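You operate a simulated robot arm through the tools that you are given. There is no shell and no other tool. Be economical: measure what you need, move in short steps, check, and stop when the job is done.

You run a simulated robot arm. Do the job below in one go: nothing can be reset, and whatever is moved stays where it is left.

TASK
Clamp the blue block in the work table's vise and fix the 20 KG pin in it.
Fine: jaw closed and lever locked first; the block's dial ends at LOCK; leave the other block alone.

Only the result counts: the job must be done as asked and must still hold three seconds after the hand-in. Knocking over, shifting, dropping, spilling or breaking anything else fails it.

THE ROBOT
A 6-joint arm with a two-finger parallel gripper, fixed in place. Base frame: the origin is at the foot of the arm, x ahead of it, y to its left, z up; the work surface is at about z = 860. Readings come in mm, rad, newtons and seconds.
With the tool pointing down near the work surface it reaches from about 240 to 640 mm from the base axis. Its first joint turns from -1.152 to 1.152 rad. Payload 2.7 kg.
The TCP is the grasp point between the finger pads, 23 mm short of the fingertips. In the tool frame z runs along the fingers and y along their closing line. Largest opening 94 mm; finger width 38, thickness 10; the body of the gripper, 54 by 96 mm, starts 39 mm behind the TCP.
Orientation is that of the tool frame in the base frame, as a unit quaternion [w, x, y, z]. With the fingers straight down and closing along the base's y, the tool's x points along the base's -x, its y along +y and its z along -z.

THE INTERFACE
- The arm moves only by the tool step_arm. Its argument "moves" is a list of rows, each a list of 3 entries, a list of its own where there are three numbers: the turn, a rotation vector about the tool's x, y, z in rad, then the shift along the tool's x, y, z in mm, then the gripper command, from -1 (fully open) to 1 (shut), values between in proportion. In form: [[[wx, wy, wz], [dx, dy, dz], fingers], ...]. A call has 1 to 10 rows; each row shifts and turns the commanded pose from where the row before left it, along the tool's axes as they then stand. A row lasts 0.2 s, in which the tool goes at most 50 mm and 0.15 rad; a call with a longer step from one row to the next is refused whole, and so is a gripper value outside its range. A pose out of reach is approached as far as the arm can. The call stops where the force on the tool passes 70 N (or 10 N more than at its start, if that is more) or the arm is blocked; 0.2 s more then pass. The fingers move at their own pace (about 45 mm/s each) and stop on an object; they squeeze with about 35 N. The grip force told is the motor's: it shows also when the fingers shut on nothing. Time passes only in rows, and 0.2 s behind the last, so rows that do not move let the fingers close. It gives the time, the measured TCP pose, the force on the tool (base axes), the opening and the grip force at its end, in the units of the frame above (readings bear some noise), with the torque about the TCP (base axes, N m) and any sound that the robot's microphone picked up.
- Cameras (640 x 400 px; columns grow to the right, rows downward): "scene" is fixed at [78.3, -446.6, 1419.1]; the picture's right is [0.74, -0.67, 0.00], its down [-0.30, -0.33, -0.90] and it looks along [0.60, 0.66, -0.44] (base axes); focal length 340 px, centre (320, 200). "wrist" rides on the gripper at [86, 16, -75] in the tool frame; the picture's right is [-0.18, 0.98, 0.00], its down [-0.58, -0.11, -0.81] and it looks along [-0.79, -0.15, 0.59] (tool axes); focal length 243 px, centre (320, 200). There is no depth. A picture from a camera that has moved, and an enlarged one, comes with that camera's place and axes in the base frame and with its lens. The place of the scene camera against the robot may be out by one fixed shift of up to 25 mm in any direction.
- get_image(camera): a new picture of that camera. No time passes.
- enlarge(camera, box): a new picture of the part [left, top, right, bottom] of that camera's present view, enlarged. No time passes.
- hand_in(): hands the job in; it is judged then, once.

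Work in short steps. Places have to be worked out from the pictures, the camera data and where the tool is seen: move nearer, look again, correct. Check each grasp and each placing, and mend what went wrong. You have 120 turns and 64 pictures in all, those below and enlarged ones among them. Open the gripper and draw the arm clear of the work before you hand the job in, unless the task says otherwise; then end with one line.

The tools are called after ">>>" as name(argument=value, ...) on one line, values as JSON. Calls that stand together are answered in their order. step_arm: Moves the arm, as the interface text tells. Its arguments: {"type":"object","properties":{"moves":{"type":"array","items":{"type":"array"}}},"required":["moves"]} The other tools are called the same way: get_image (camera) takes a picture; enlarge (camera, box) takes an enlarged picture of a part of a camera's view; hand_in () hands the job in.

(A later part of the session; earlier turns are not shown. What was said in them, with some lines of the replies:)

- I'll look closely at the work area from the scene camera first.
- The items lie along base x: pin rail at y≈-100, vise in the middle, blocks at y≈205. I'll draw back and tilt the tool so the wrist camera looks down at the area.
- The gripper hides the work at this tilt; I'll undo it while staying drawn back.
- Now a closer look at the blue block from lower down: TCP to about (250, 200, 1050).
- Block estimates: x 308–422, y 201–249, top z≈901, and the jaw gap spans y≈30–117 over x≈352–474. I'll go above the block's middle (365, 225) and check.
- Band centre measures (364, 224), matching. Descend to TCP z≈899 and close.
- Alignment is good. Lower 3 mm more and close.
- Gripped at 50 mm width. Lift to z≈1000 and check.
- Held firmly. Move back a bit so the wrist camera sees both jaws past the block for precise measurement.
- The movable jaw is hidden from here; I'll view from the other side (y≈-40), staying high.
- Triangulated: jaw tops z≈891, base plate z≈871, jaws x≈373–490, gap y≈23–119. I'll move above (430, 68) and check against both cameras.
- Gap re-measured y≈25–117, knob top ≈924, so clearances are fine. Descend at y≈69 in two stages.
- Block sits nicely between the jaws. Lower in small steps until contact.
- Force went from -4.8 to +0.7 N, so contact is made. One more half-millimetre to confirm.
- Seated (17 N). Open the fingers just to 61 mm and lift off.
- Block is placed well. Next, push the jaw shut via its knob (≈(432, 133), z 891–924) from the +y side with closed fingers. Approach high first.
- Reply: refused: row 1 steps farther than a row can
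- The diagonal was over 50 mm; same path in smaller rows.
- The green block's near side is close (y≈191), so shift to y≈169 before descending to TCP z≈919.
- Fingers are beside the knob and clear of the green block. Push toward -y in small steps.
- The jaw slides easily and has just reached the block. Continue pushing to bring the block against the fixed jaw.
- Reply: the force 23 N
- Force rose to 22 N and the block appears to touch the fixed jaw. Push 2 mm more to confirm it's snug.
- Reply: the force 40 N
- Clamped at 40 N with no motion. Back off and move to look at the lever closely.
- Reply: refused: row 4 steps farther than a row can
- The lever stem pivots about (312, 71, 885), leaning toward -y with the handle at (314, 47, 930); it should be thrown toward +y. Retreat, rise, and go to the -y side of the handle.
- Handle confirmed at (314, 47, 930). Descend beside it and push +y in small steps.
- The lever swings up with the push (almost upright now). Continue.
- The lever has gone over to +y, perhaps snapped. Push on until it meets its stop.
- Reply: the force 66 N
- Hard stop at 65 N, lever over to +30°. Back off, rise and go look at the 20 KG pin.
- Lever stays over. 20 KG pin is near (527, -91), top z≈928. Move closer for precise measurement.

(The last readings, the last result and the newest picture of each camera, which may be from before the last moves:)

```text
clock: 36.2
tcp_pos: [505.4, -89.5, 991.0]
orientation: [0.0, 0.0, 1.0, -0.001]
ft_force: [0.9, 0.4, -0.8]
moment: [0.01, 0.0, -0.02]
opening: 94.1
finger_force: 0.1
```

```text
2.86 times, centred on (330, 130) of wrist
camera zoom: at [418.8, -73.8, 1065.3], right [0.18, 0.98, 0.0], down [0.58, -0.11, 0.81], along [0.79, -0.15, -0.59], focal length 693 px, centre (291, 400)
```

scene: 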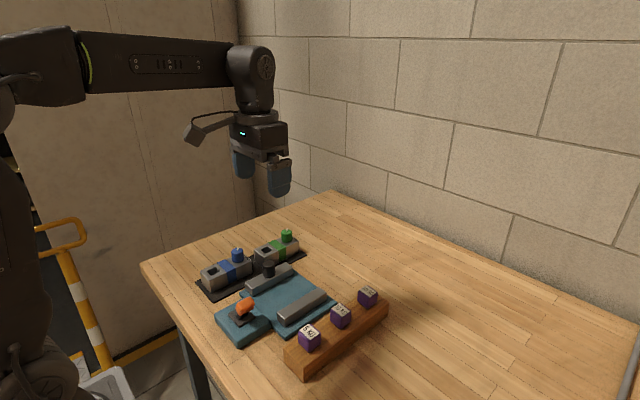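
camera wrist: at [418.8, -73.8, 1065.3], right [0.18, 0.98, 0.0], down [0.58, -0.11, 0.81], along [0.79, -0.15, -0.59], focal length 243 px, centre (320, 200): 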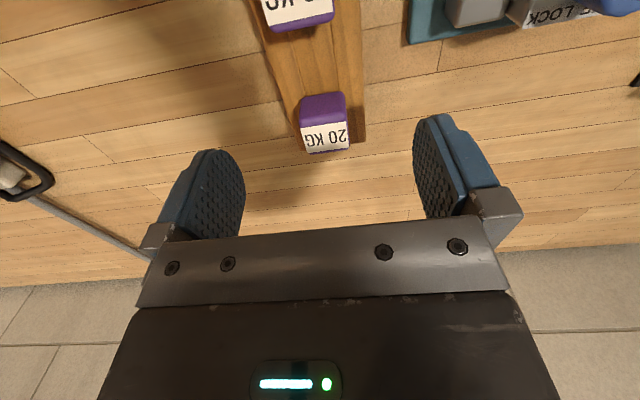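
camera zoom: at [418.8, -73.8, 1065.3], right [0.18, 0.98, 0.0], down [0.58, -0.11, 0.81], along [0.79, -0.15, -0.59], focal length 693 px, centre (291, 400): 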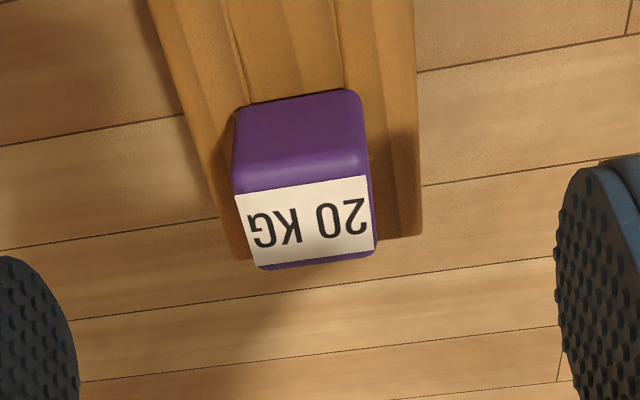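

Cube about 29 mm. Move lower for parallax: to (522, -91, 960).

>>> step_arm(moves=[[[0, 0, 0], [-17, -1, 15], -1], [[0, 0, 0], [0, 0, 16], -1], [[0, 0, 0], [0, 0, 0], -1]])

>>> get_image(camera="wrist")

```text
clock: 37.0
tcp_pos: [521.2, -91.1, 959.7]
orientation: [-0.001, 0.0, 1.0, 0.001]
ft_force: [-0.4, 0.0, -0.3]
moment: [0.0, -0.01, 0.0]
opening: 93.9
finger_force: 0.1
```

```text
21 pictures are left
camera wrist: at [434.9, -75.3, 1034.2], right [0.18, 0.98, 0.0], down [0.58, -0.11, 0.81], along [0.79, -0.15, -0.59], focal length 243 px, centre (320, 200)
```

wrist: 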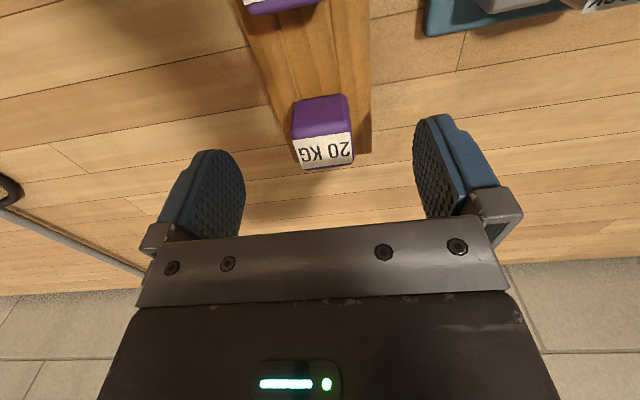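

Triangulation with the first view gives cube centre (528.5, -91), top z≈928, base ≈900. Descend to TCP z≈927 and grip.

>>> step_arm(moves=[[[0, 0, 0], [-7, 0, 15], -1], [[0, 0, 0], [0, 0, 12], -1], [[0, 0, 0], [0, 0, 5], -1], [[0, 0, 0], [0, 0, 0], -1]])

>>> get_image(camera="wrist")

```text
clock: 38.0
tcp_pos: [527.7, -91.5, 927.1]
orientation: [0.0, 0.0, 1.0, 0.0]
ft_force: [-0.2, -1.2, -0.3]
moment: [-0.02, -0.04, -0.01]
opening: 94.1
finger_force: 0.0
```

```text
20 pictures are left
camera wrist: at [442.7, -75.5, 1002.4], right [0.18, 0.98, 0.0], down [0.58, -0.11, 0.81], along [0.79, -0.15, -0.59], focal length 243 px, centre (320, 200)
```

wrist: 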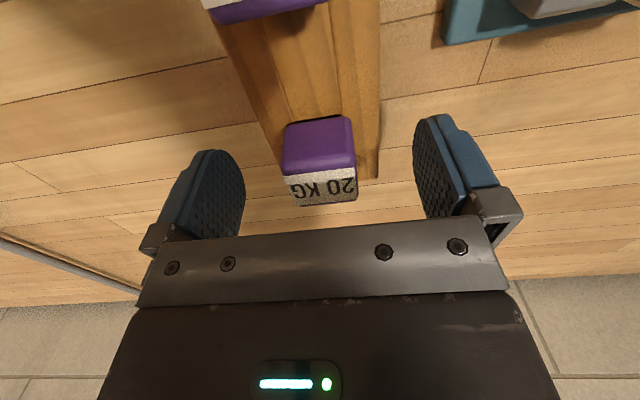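

TCP projection coincides with the cube's top centre. Close the fingers.

>>> step_arm(moves=[[[0, 0, 0], [0, 0, 0], 1], [[0, 0, 0], [0, 0, 0], 1], [[0, 0, 0], [0, 0, 0], 1], [[0, 0, 0], [0, 0, 0], 1], [[0, 0, 0], [0, 0, 0], 1]])

```text
clock: 39.2
tcp_pos: [528.7, -91.3, 927.2]
orientation: [0.0, 0.0, 1.0, -0.001]
ft_force: [-0.2, -0.1, 1.4]
moment: [0.06, 0.04, 0.01]
opening: 31.6
finger_force: 35.0
```

Gripped at 31.6 mm. Lift straight up.

>>> step_arm(moves=[[[0, 0, 0], [0, 0, -8], 1], [[0, 0, 0], [0, 0, -12], 1], [[0, 0, 0], [0, 0, -20], 1], [[0, 0, 0], [0, 0, -30], 1], [[0, 0, 0], [0, 0, -35], 1], [[0, 0, 0], [0, 0, 0], 1]])

>>> enlarge(camera="scene", box=[230, 200, 410, 360])

>>> get_image(camera="wrist")

```text
clock: 40.6
tcp_pos: [528.1, -90.7, 1033.4]
orientation: [0.0, 0.0, 1.0, 0.0]
ft_force: [-0.3, -0.1, -1.2]
moment: [0.04, -0.01, -0.01]
opening: 31.4
finger_force: 34.6
```

```text
2.50 times, centred on (320, 280) of scene
camera zoom: at [78.4, -446.6, 1419.1], right [0.74, -0.67, 0.0], down [-0.3, -0.33, -0.9], along [0.6, 0.66, -0.44], focal length 851 px, centre (320, 0)
```

zoom: 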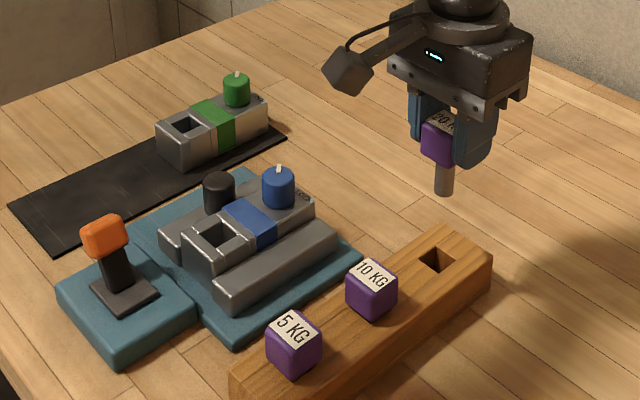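

```text
18 pictures are left
camera wrist: at [442.3, -75.0, 1107.7], right [0.18, 0.98, 0.0], down [0.58, -0.11, 0.81], along [0.79, -0.15, -0.59], focal length 243 px, centre (320, 200)
```

wrist: 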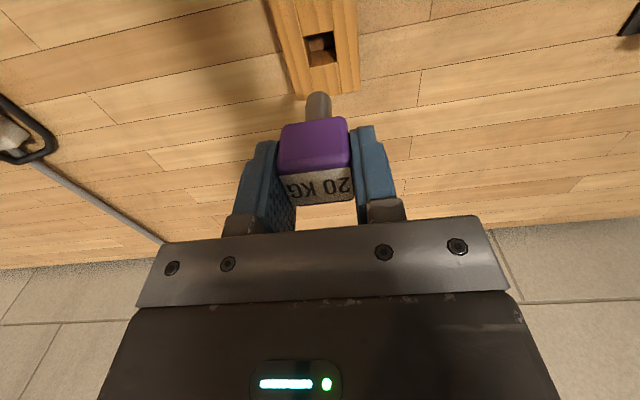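

Held; round shank about 28 mm below the cube. Carry it above the block's hole at ≈(399, 49), staying high, and check.

>>> step_arm(moves=[[[0, 0, 0], [30, 35, 0], 1], [[0, 0, 0], [30, 35, 0], 1], [[0, 0, 0], [30, 35, 0], 1], [[0, 0, 0], [30, 35, 0], 1], [[0, 0, 0], [9, 0, 10], 1], [[0, 0, 0], [0, 0, 20], 1], [[0, 0, 0], [0, 0, 0], 1]])

>>> get_image(camera="wrist")

>>> enlarge(camera="wrist", box=[240, 0, 400, 100])

```text
clock: 42.2
tcp_pos: [396.4, 47.7, 1001.3]
orientation: [0.0, 0.0, 1.0, 0.0]
ft_force: [-0.1, -0.4, -1.1]
moment: [-0.01, -0.02, 0.02]
opening: 31.1
finger_force: 35.5
```

```text
17 pictures are left
camera wrist: at [311.5, 63.7, 1077.0], right [0.18, 0.98, 0.0], down [0.58, -0.11, 0.81], along [0.79, -0.15, -0.59], focal length 243 px, centre (320, 200)
```

wrist: 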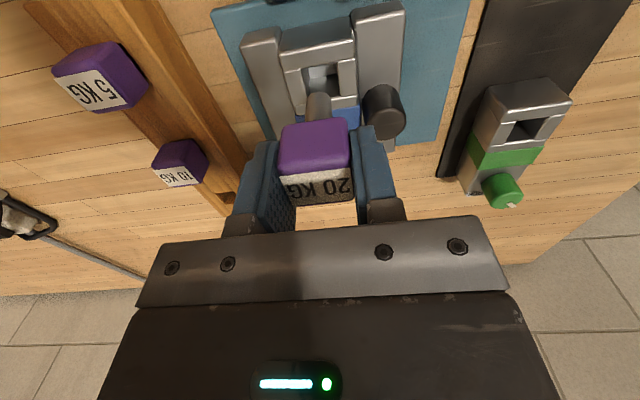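

```text
4.00 times, centred on (320, 50) of wrist
camera zoom: at [311.5, 63.7, 1077.0], right [0.18, 0.98, 0.0], down [0.58, -0.11, 0.81], along [0.79, -0.15, -0.59], focal length 970 px, centre (320, 800)
```

zoom: 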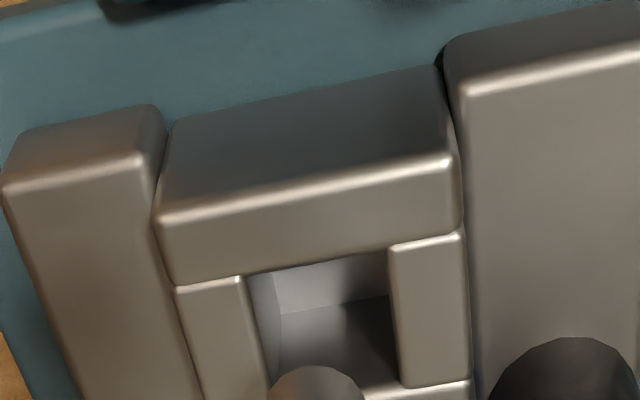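

Hole centre measures (400, 48), about 24 mm square, block top ≈908; shank ≈16 mm. Shift +2.5 mm in x and descend to just at the rim, then check.

>>> step_arm(moves=[[[0, 0, 0], [-2.5, 0.5, 15], 1], [[0, 0, 0], [0, 0, 12], 1], [[0, 0, 0], [0, 0, 4], 1], [[0, 0, 0], [0, 0, 0], 1]])

>>> enlarge(camera="wrist", box=[240, 0, 400, 120])

>>> enlarge(camera="scene", box=[230, 220, 330, 320])

```text
clock: 43.2
tcp_pos: [402.9, 47.5, 973.1]
orientation: [0.001, 0.0, 1.0, 0.001]
ft_force: [-0.3, -0.8, -1.0]
moment: [0.0, 0.0, -0.01]
opening: 31.3
finger_force: 35.3
```

```text
3.33 times, centred on (320, 60) of wrist
camera zoom: at [315.6, 63.7, 1046.5], right [0.18, 0.98, 0.0], down [0.58, -0.11, 0.81], along [0.79, -0.15, -0.59], focal length 809 px, centre (320, 667)
```

zoom: 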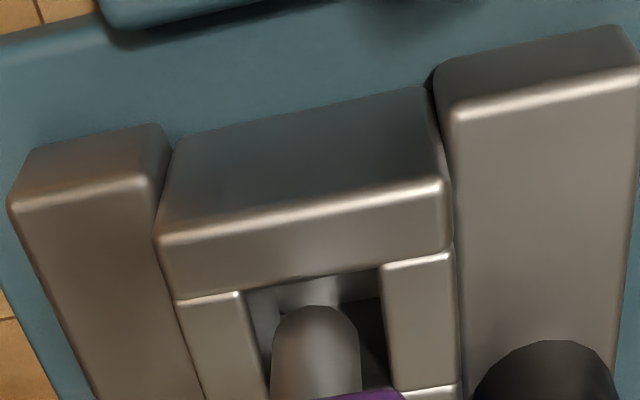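

```text
4.00 times, centred on (280, 270) of scene
camera zoom: at [78.4, -446.6, 1419.1], right [0.74, -0.67, 0.0], down [-0.3, -0.33, -0.9], along [0.6, 0.66, -0.44], focal length 1362 px, centre (480, -80)
```

zoom: 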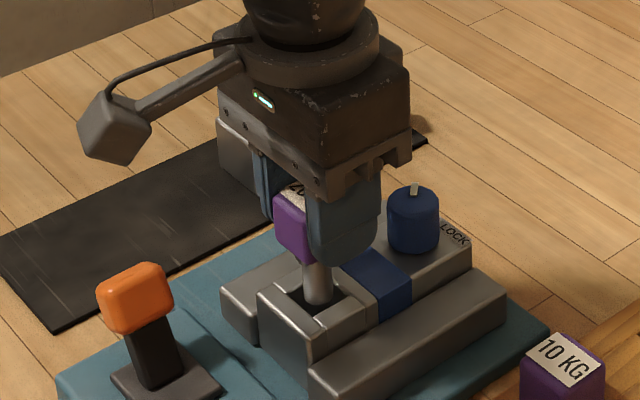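

Shank seems slightly toward the near (-x) side of the hole; shift +3 mm in x, +0.7 in y, and lower gently.

>>> step_arm(moves=[[[0, 0, 0], [-3, 0.7, 0], 1], [[0, 0, 0], [0, 0, 4], 1], [[0, 0, 0], [0, 0, 4], 1], [[0, 0, 0], [0, 0, 4], 1], [[0, 0, 0], [0, 0, 0], 1]])

>>> enlarge(camera="wrist", box=[240, 0, 400, 120])

>>> enlarge(camera="scene", box=[240, 240, 310, 310])

```text
clock: 44.4
tcp_pos: [404.9, 48.6, 960.3]
orientation: [0.0, 0.0, 1.0, 0.0]
ft_force: [-1.4, 0.7, 0.1]
moment: [0.0, 0.11, 0.0]
opening: 31.2
finger_force: 34.9
```

```text
3.33 times, centred on (320, 60) of wrist
camera zoom: at [319.5, 65.2, 1034.7], right [0.18, 0.98, 0.0], down [0.58, -0.11, 0.81], along [0.79, -0.15, -0.59], focal length 809 px, centre (320, 667)
```

zoom: 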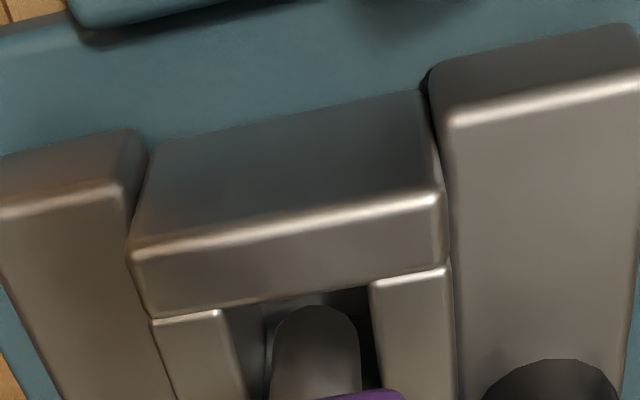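

```text
5.71 times, centred on (275, 275) of scene
camera zoom: at [78.3, -446.6, 1419.1], right [0.74, -0.67, 0.0], down [-0.3, -0.33, -0.9], along [0.6, 0.66, -0.44], focal length 1946 px, centre (577, -229)
```

zoom: 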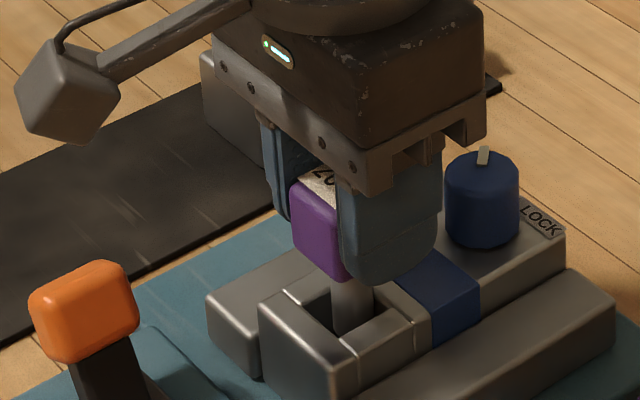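

Shank is just inside the rim and roughly centred; small nudge of -1 mm in y and keep lowering gently.

>>> step_arm(moves=[[[0, 0, 0], [0.5, -1, 0], 1], [[0, 0, 0], [0, 0, 3], 1], [[0, 0, 0], [0, 0, 3], 1], [[0, 0, 0], [0, 0, 3], 1], [[0, 0, 0], [0, 0, 0], 1]])

```text
clock: 45.6
tcp_pos: [404.4, 48.3, 951.0]
orientation: [0.0, 0.0, 1.0, 0.0]
ft_force: [-0.4, -1.5, -1.0]
moment: [0.01, -0.01, -0.01]
opening: 31.3
finger_force: 34.8
```

No resistance; continue down toward seating (~z 936).

>>> step_arm(moves=[[[0, 0, 0], [0, 0, 4], 1], [[0, 0, 0], [0, 0, 4], 1], [[0, 0, 0], [0, 0, 2], 1], [[0, 0, 0], [0, 0, 1.5], 1], [[0, 0, 0], [0, 0, 0], 1]])

```text
clock: 46.8
tcp_pos: [406.1, 49.6, 939.3]
orientation: [0.0, 0.0, 1.0, 0.0]
ft_force: [0.1, -0.5, -0.7]
moment: [0.01, 0.02, -0.01]
opening: 31.3
finger_force: 35.3
```

>>> step_arm(moves=[[[0, 0, 0], [0, 0, 1.5], 1], [[0, 0, 0], [0, 0, 1], 1], [[0, 0, 0], [0, 0, 1], 1], [[0, 0, 0], [0, 0, 0], 1]])

>>> enlarge(camera="scene", box=[240, 240, 310, 310])

```text
clock: 47.8
tcp_pos: [405.6, 49.2, 938.2]
orientation: [0.002, -0.001, 1.0, 0.0]
ft_force: [-6.6, -1.9, 31.0]
moment: [-0.11, 0.32, -0.03]
opening: 31.3
finger_force: 35.0
```

```text
5.71 times, centred on (275, 275) of scene
camera zoom: at [77.8, -446.8, 1419.1], right [0.74, -0.67, 0.0], down [-0.3, -0.33, -0.9], along [0.6, 0.67, -0.44], focal length 1946 px, centre (577, -229)
```

zoom: 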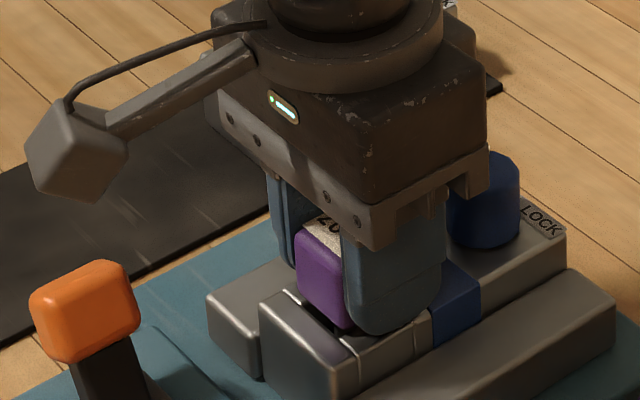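

Cube seated on the block (31 N). The knob is near the +y finger, so open only to ~38 mm, then lift straight up.

>>> step_arm(moves=[[[0, 0, 0], [0, 0, -1.5], 1], [[0, 0, 0], [0, 0, 0], 0.19], [[0, 0, 0], [0, 0, 0], 0.19], [[0, 0, 0], [0, 0, -10], 0.19], [[0, 0, 0], [0, 0, -20], 0.19], [[0, 0, 0], [0, 0, -40], 0.19], [[0, 0, 0], [30, 0, -30], 0.19], [[0, 0, 0], [30, 0, 0], 0.19], [[0, 0, 0], [0, 0, 0], 0.19]])

>>> get_image(camera="wrist")

>>> enlarge(camera="wrist", box=[260, 30, 400, 200])

```text
clock: 49.8
tcp_pos: [344.4, 48.2, 1037.5]
orientation: [0.001, 0.0, 1.0, -0.001]
ft_force: [1.0, 0.3, 0.3]
moment: [0.0, -0.02, -0.06]
opening: 38.3
finger_force: 0.1
```

```text
10 pictures are left
camera wrist: at [258.0, 65.0, 1112.1], right [0.18, 0.98, 0.0], down [0.58, -0.11, 0.81], along [0.79, -0.15, -0.59], focal length 243 px, centre (320, 200)
```

wrist: 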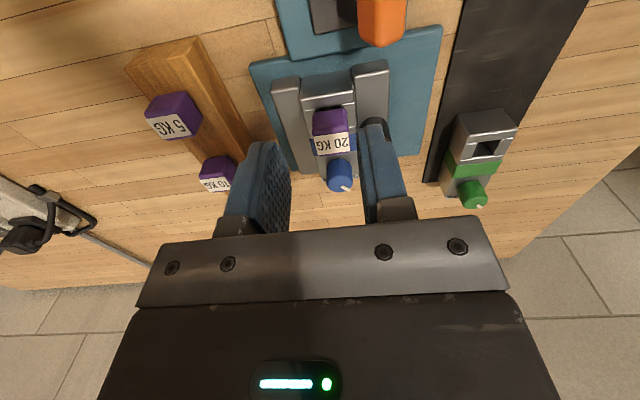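

```text
2.35 times, centred on (330, 115) of wrist
camera zoom: at [258.0, 65.0, 1112.1], right [0.18, 0.98, 0.0], down [0.58, -0.11, 0.81], along [0.79, -0.15, -0.59], focal length 571 px, centre (296, 400)
```

zoom: 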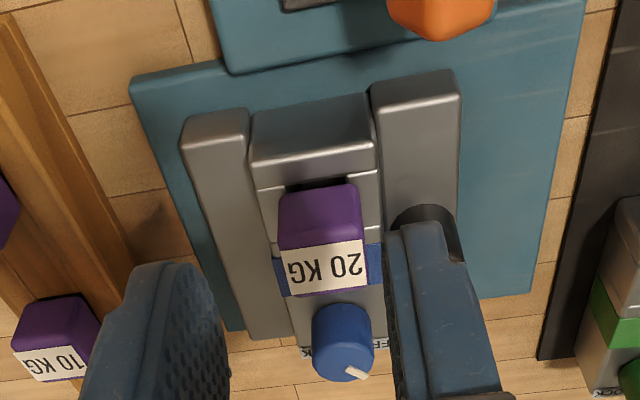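

Pin is in. Now the dial, at ≈(462, 49.5). Check pointer and labels from the scene camera.

>>> enlarge(camera="scene", box=[255, 230, 325, 300])

```text
5.71 times, centred on (290, 265) of scene
camera zoom: at [78.3, -446.6, 1419.1], right [0.74, -0.67, 0.0], down [-0.3, -0.33, -0.9], along [0.6, 0.66, -0.44], focal length 1946 px, centre (491, -171)
```

zoom: 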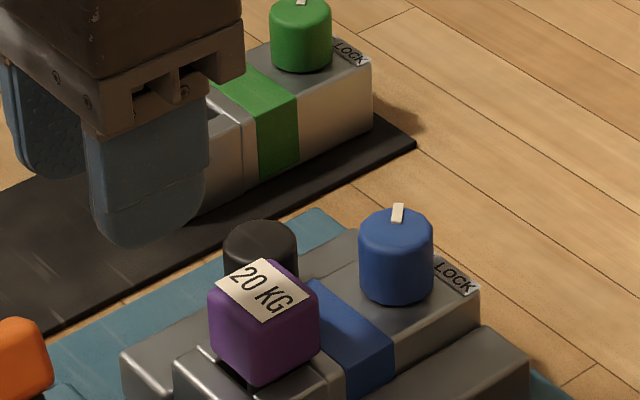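

Pointer is at about +45° (FREE); LOCK is at about -45°, i.e. a 90° clockwise turn from above. Move above the dial with fingers at 47 mm.

>>> step_arm(moves=[[[0, 0, 0], [-40, 0, 0], 0], [[0, 0, 0], [-40, 0, 0], 0], [[0, 0, 0], [-38, 1, 0], 0], [[0, 0, 0], [0, 0, 40], 0], [[0, 0, 0], [0, 0, 30], 0], [[0, 0, 0], [0, 0, 0], 0]])

>>> get_image(camera="wrist")

```text
clock: 51.2
tcp_pos: [463.8, 50.1, 967.4]
orientation: [0.001, 0.0, 1.0, 0.0]
ft_force: [-0.6, -0.2, 0.3]
moment: [0.0, 0.0, 0.03]
opening: 47.0
finger_force: 0.0
```

```text
7 pictures are left
camera wrist: at [377.5, 65.8, 1041.6], right [0.18, 0.98, 0.0], down [0.58, -0.11, 0.81], along [0.79, -0.15, -0.59], focal length 243 px, centre (320, 200)
```

wrist: 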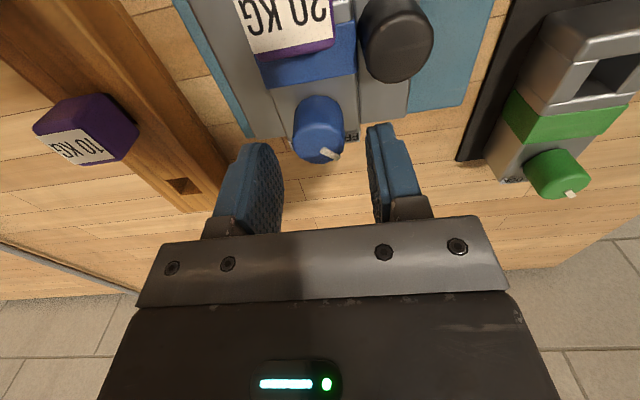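

Dial top centre ≈(466, 49.8). Shift 2 mm, descend to TCP z≈935 and close.

>>> step_arm(moves=[[[0, 0, 0], [-2, 0, 15], 0], [[0, 0, 0], [0, 0, 12], 0], [[0, 0, 0], [0, 0, 5], 0], [[0, 0, 0], [0, 0, 0], 0], [[0, 0, 0], [0, 0, 0], 1], [[0, 0, 0], [0, 0, 0], 1], [[0, 0, 0], [0, 0, 0], 1]])

```text
clock: 52.8
tcp_pos: [464.8, 49.5, 934.3]
orientation: [0.0, 0.0, 1.0, -0.001]
ft_force: [0.3, -15.4, 0.7]
moment: [-0.44, -0.1, -0.01]
opening: 29.3
finger_force: 35.1
```

Gripped at 29 mm; a -15 N side load means the dial centre is slightly to -y. Shift -0.8 mm, then start turning clockwise.

>>> step_arm(moves=[[[0, 0, 0], [0, -0.8, 0], 1], [[0, 0, 0.1], [0, 0, 0], 1], [[0, 0, 0.1], [0, 0, 0], 1], [[0, 0, 0.1], [0, 0, 0], 1], [[0, 0, 0], [0, 0, 0], 1]])

```text
clock: 54.0
tcp_pos: [464.7, 48.6, 934.7]
orientation: [0.0, 0.151, 0.989, -0.001]
ft_force: [1.1, -11.4, -0.4]
moment: [-0.38, 0.17, -0.05]
opening: 29.3
finger_force: 34.4
```

Turning clockwise with low torque. Continue.

>>> step_arm(moves=[[[0, 0, 0.1], [0, -0.5, 0], 1], [[0, 0, 0.12], [0, 0, 0], 1], [[0, 0, 0.12], [0, 0, 0], 1], [[0, 0, 0.12], [0, 0, 0], 1], [[0, 0, 0.12], [0, 0, 0], 1], [[0, 0, 0], [0, 0, 0], 1]])

```text
clock: 55.4
tcp_pos: [464.9, 49.3, 935.3]
orientation: [0.0, 0.427, 0.904, 0.001]
ft_force: [0.5, -0.4, 0.0]
moment: [0.0, -0.14, 0.04]
opening: 29.3
finger_force: 34.9
```

At 0.88 rad, smooth. Continue to about 1.57 rad, watching torque for a stop.

>>> step_arm(moves=[[[0, 0, 0.12], [0, 0, 0], 1], [[0, 0, 0.12], [0, 0, 0], 1], [[0, 0, 0.12], [0, 0, 0], 1], [[0, 0, 0.12], [0, 0, 0], 1], [[0, 0, 0.1], [0, 0, 0], 1], [[0, 0, 0], [0, 0, 0], 1]])

```text
clock: 56.8
tcp_pos: [464.6, 48.6, 935.9]
orientation: [0.0, 0.668, 0.744, 0.0]
ft_force: [1.5, 8.9, 0.3]
moment: [0.29, -0.32, -0.04]
opening: 29.5
finger_force: 34.8
```

>>> step_arm(moves=[[[0, 0, 0.06], [0, 0, 0], 1], [[0, 0, 0.06], [0, 0, 0], 1], [[0, 0, 0], [0, 0, 0], 1]])

```text
clock: 57.6
tcp_pos: [464.8, 49.3, 935.3]
orientation: [0.001, 0.711, 0.703, 0.001]
ft_force: [1.6, 7.7, 0.3]
moment: [0.27, -0.35, 0.31]
opening: 29.4
finger_force: 35.4
```

Torque rose to 0.31 N·m at 1.58 rad — likely the end stop. A tiny further turn to confirm.

>>> step_arm(moves=[[[0, 0, 0.04], [0, 0, 0], 1], [[0, 0, 0], [0, 0, 0], 1]])

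```text
clock: 58.2
tcp_pos: [464.5, 48.7, 935.4]
orientation: [0.0, 0.725, 0.689, 0.0]
ft_force: [-0.8, 2.3, -0.3]
moment: [0.05, -0.29, 0.26]
opening: 29.1
finger_force: 34.7
```

The dial is at its stop (fingers now slip). Open slightly, lift and look.

>>> step_arm(moves=[[[0, 0, 0], [0, 0, 0], 0.19], [[0, 0, 0], [0, 0, 0], 0.19], [[0, 0, 0], [0, 0, -15], 0.19], [[0, 0, 0], [0, 0, -35], 0.19], [[0, 0, 0], [0, 0, -45], 0.19], [[0, 0, 0], [40, 0, -10], 0.19], [[0, 0, 0], [40, 0, 0], 0.19], [[0, 0, 0], [0, 0, 0], 0.19]])

>>> enlarge(camera="scene", box=[255, 230, 325, 300])

>>> get_image(camera="wrist")

```text
clock: 60.0
tcp_pos: [468.5, 127.8, 1039.1]
orientation: [0.0, 0.724, 0.689, 0.0]
ft_force: [0.1, 0.7, -0.1]
moment: [0.01, 0.01, 0.02]
opening: 38.2
finger_force: 0.0
```

```text
5.71 times, centred on (290, 265) of scene
camera zoom: at [78.4, -446.6, 1419.1], right [0.74, -0.67, 0.0], down [-0.3, -0.33, -0.9], along [0.6, 0.66, -0.44], focal length 1946 px, centre (491, -171)
```

zoom: 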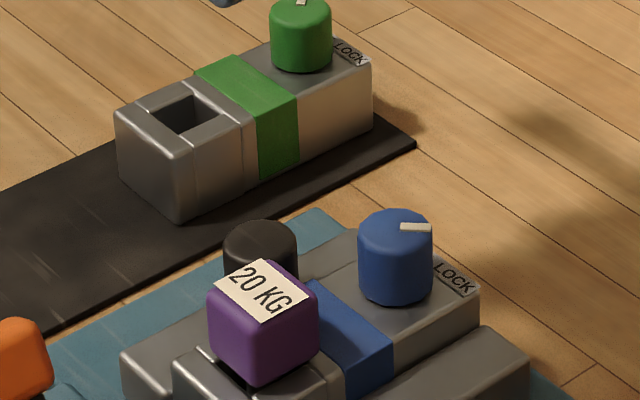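

```text
5 pictures are left
camera wrist: at [489.6, 213.3, 1114.4], right [0.97, -0.23, 0.0], down [-0.14, -0.58, 0.81], along [-0.19, -0.78, -0.59], focal length 243 px, centre (320, 200)
```

wrist: 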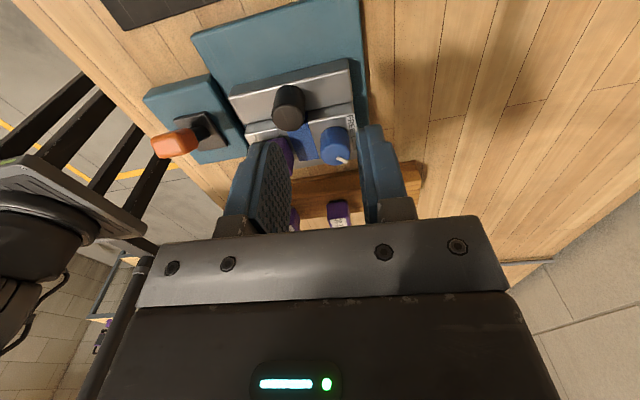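

Pointer now aims at LOCK (-43°), on its stop. Raise and draw the arm clear with the gripper open, and take a final scene check.

>>> step_arm(moves=[[[0, 0, 0], [0, 0, -45], -1], [[0, 0, 0], [0, 0, -45], -1], [[0, 0, 0], [0, 0, -40], -1], [[0, 0, 0], [0, 0, 0], -1], [[0, 0, 0], [0, 0, 0], -1]])

>>> enlarge(camera="scene", box=[190, 220, 400, 370])

```text
clock: 61.2
tcp_pos: [469.3, 127.1, 1171.9]
orientation: [0.0, 0.725, 0.689, 0.0]
ft_force: [-1.0, 0.1, -0.1]
moment: [0.01, 0.03, 0.0]
opening: 94.0
finger_force: 0.0
```

```text
2.67 times, centred on (295, 295) of scene
camera zoom: at [78.3, -446.6, 1419.1], right [0.74, -0.67, 0.0], down [-0.3, -0.33, -0.9], along [0.6, 0.66, -0.44], focal length 908 px, centre (387, -53)
```

zoom: 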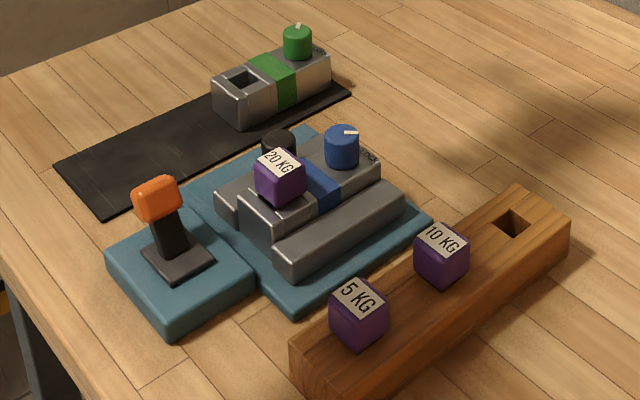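

All as asked: block clamped, lever thrown, 20 KG pin seated, dial at LOCK, and the green block untouched. Handing in.

>>> hand_in()

```text
The job is handed in.
```

The blue block is clamped in the vise with the jaw closed and the lever thrown to its stop. The 20 KG pin is seated in the block and its dial is turned to LOCK; the green block was not touched.
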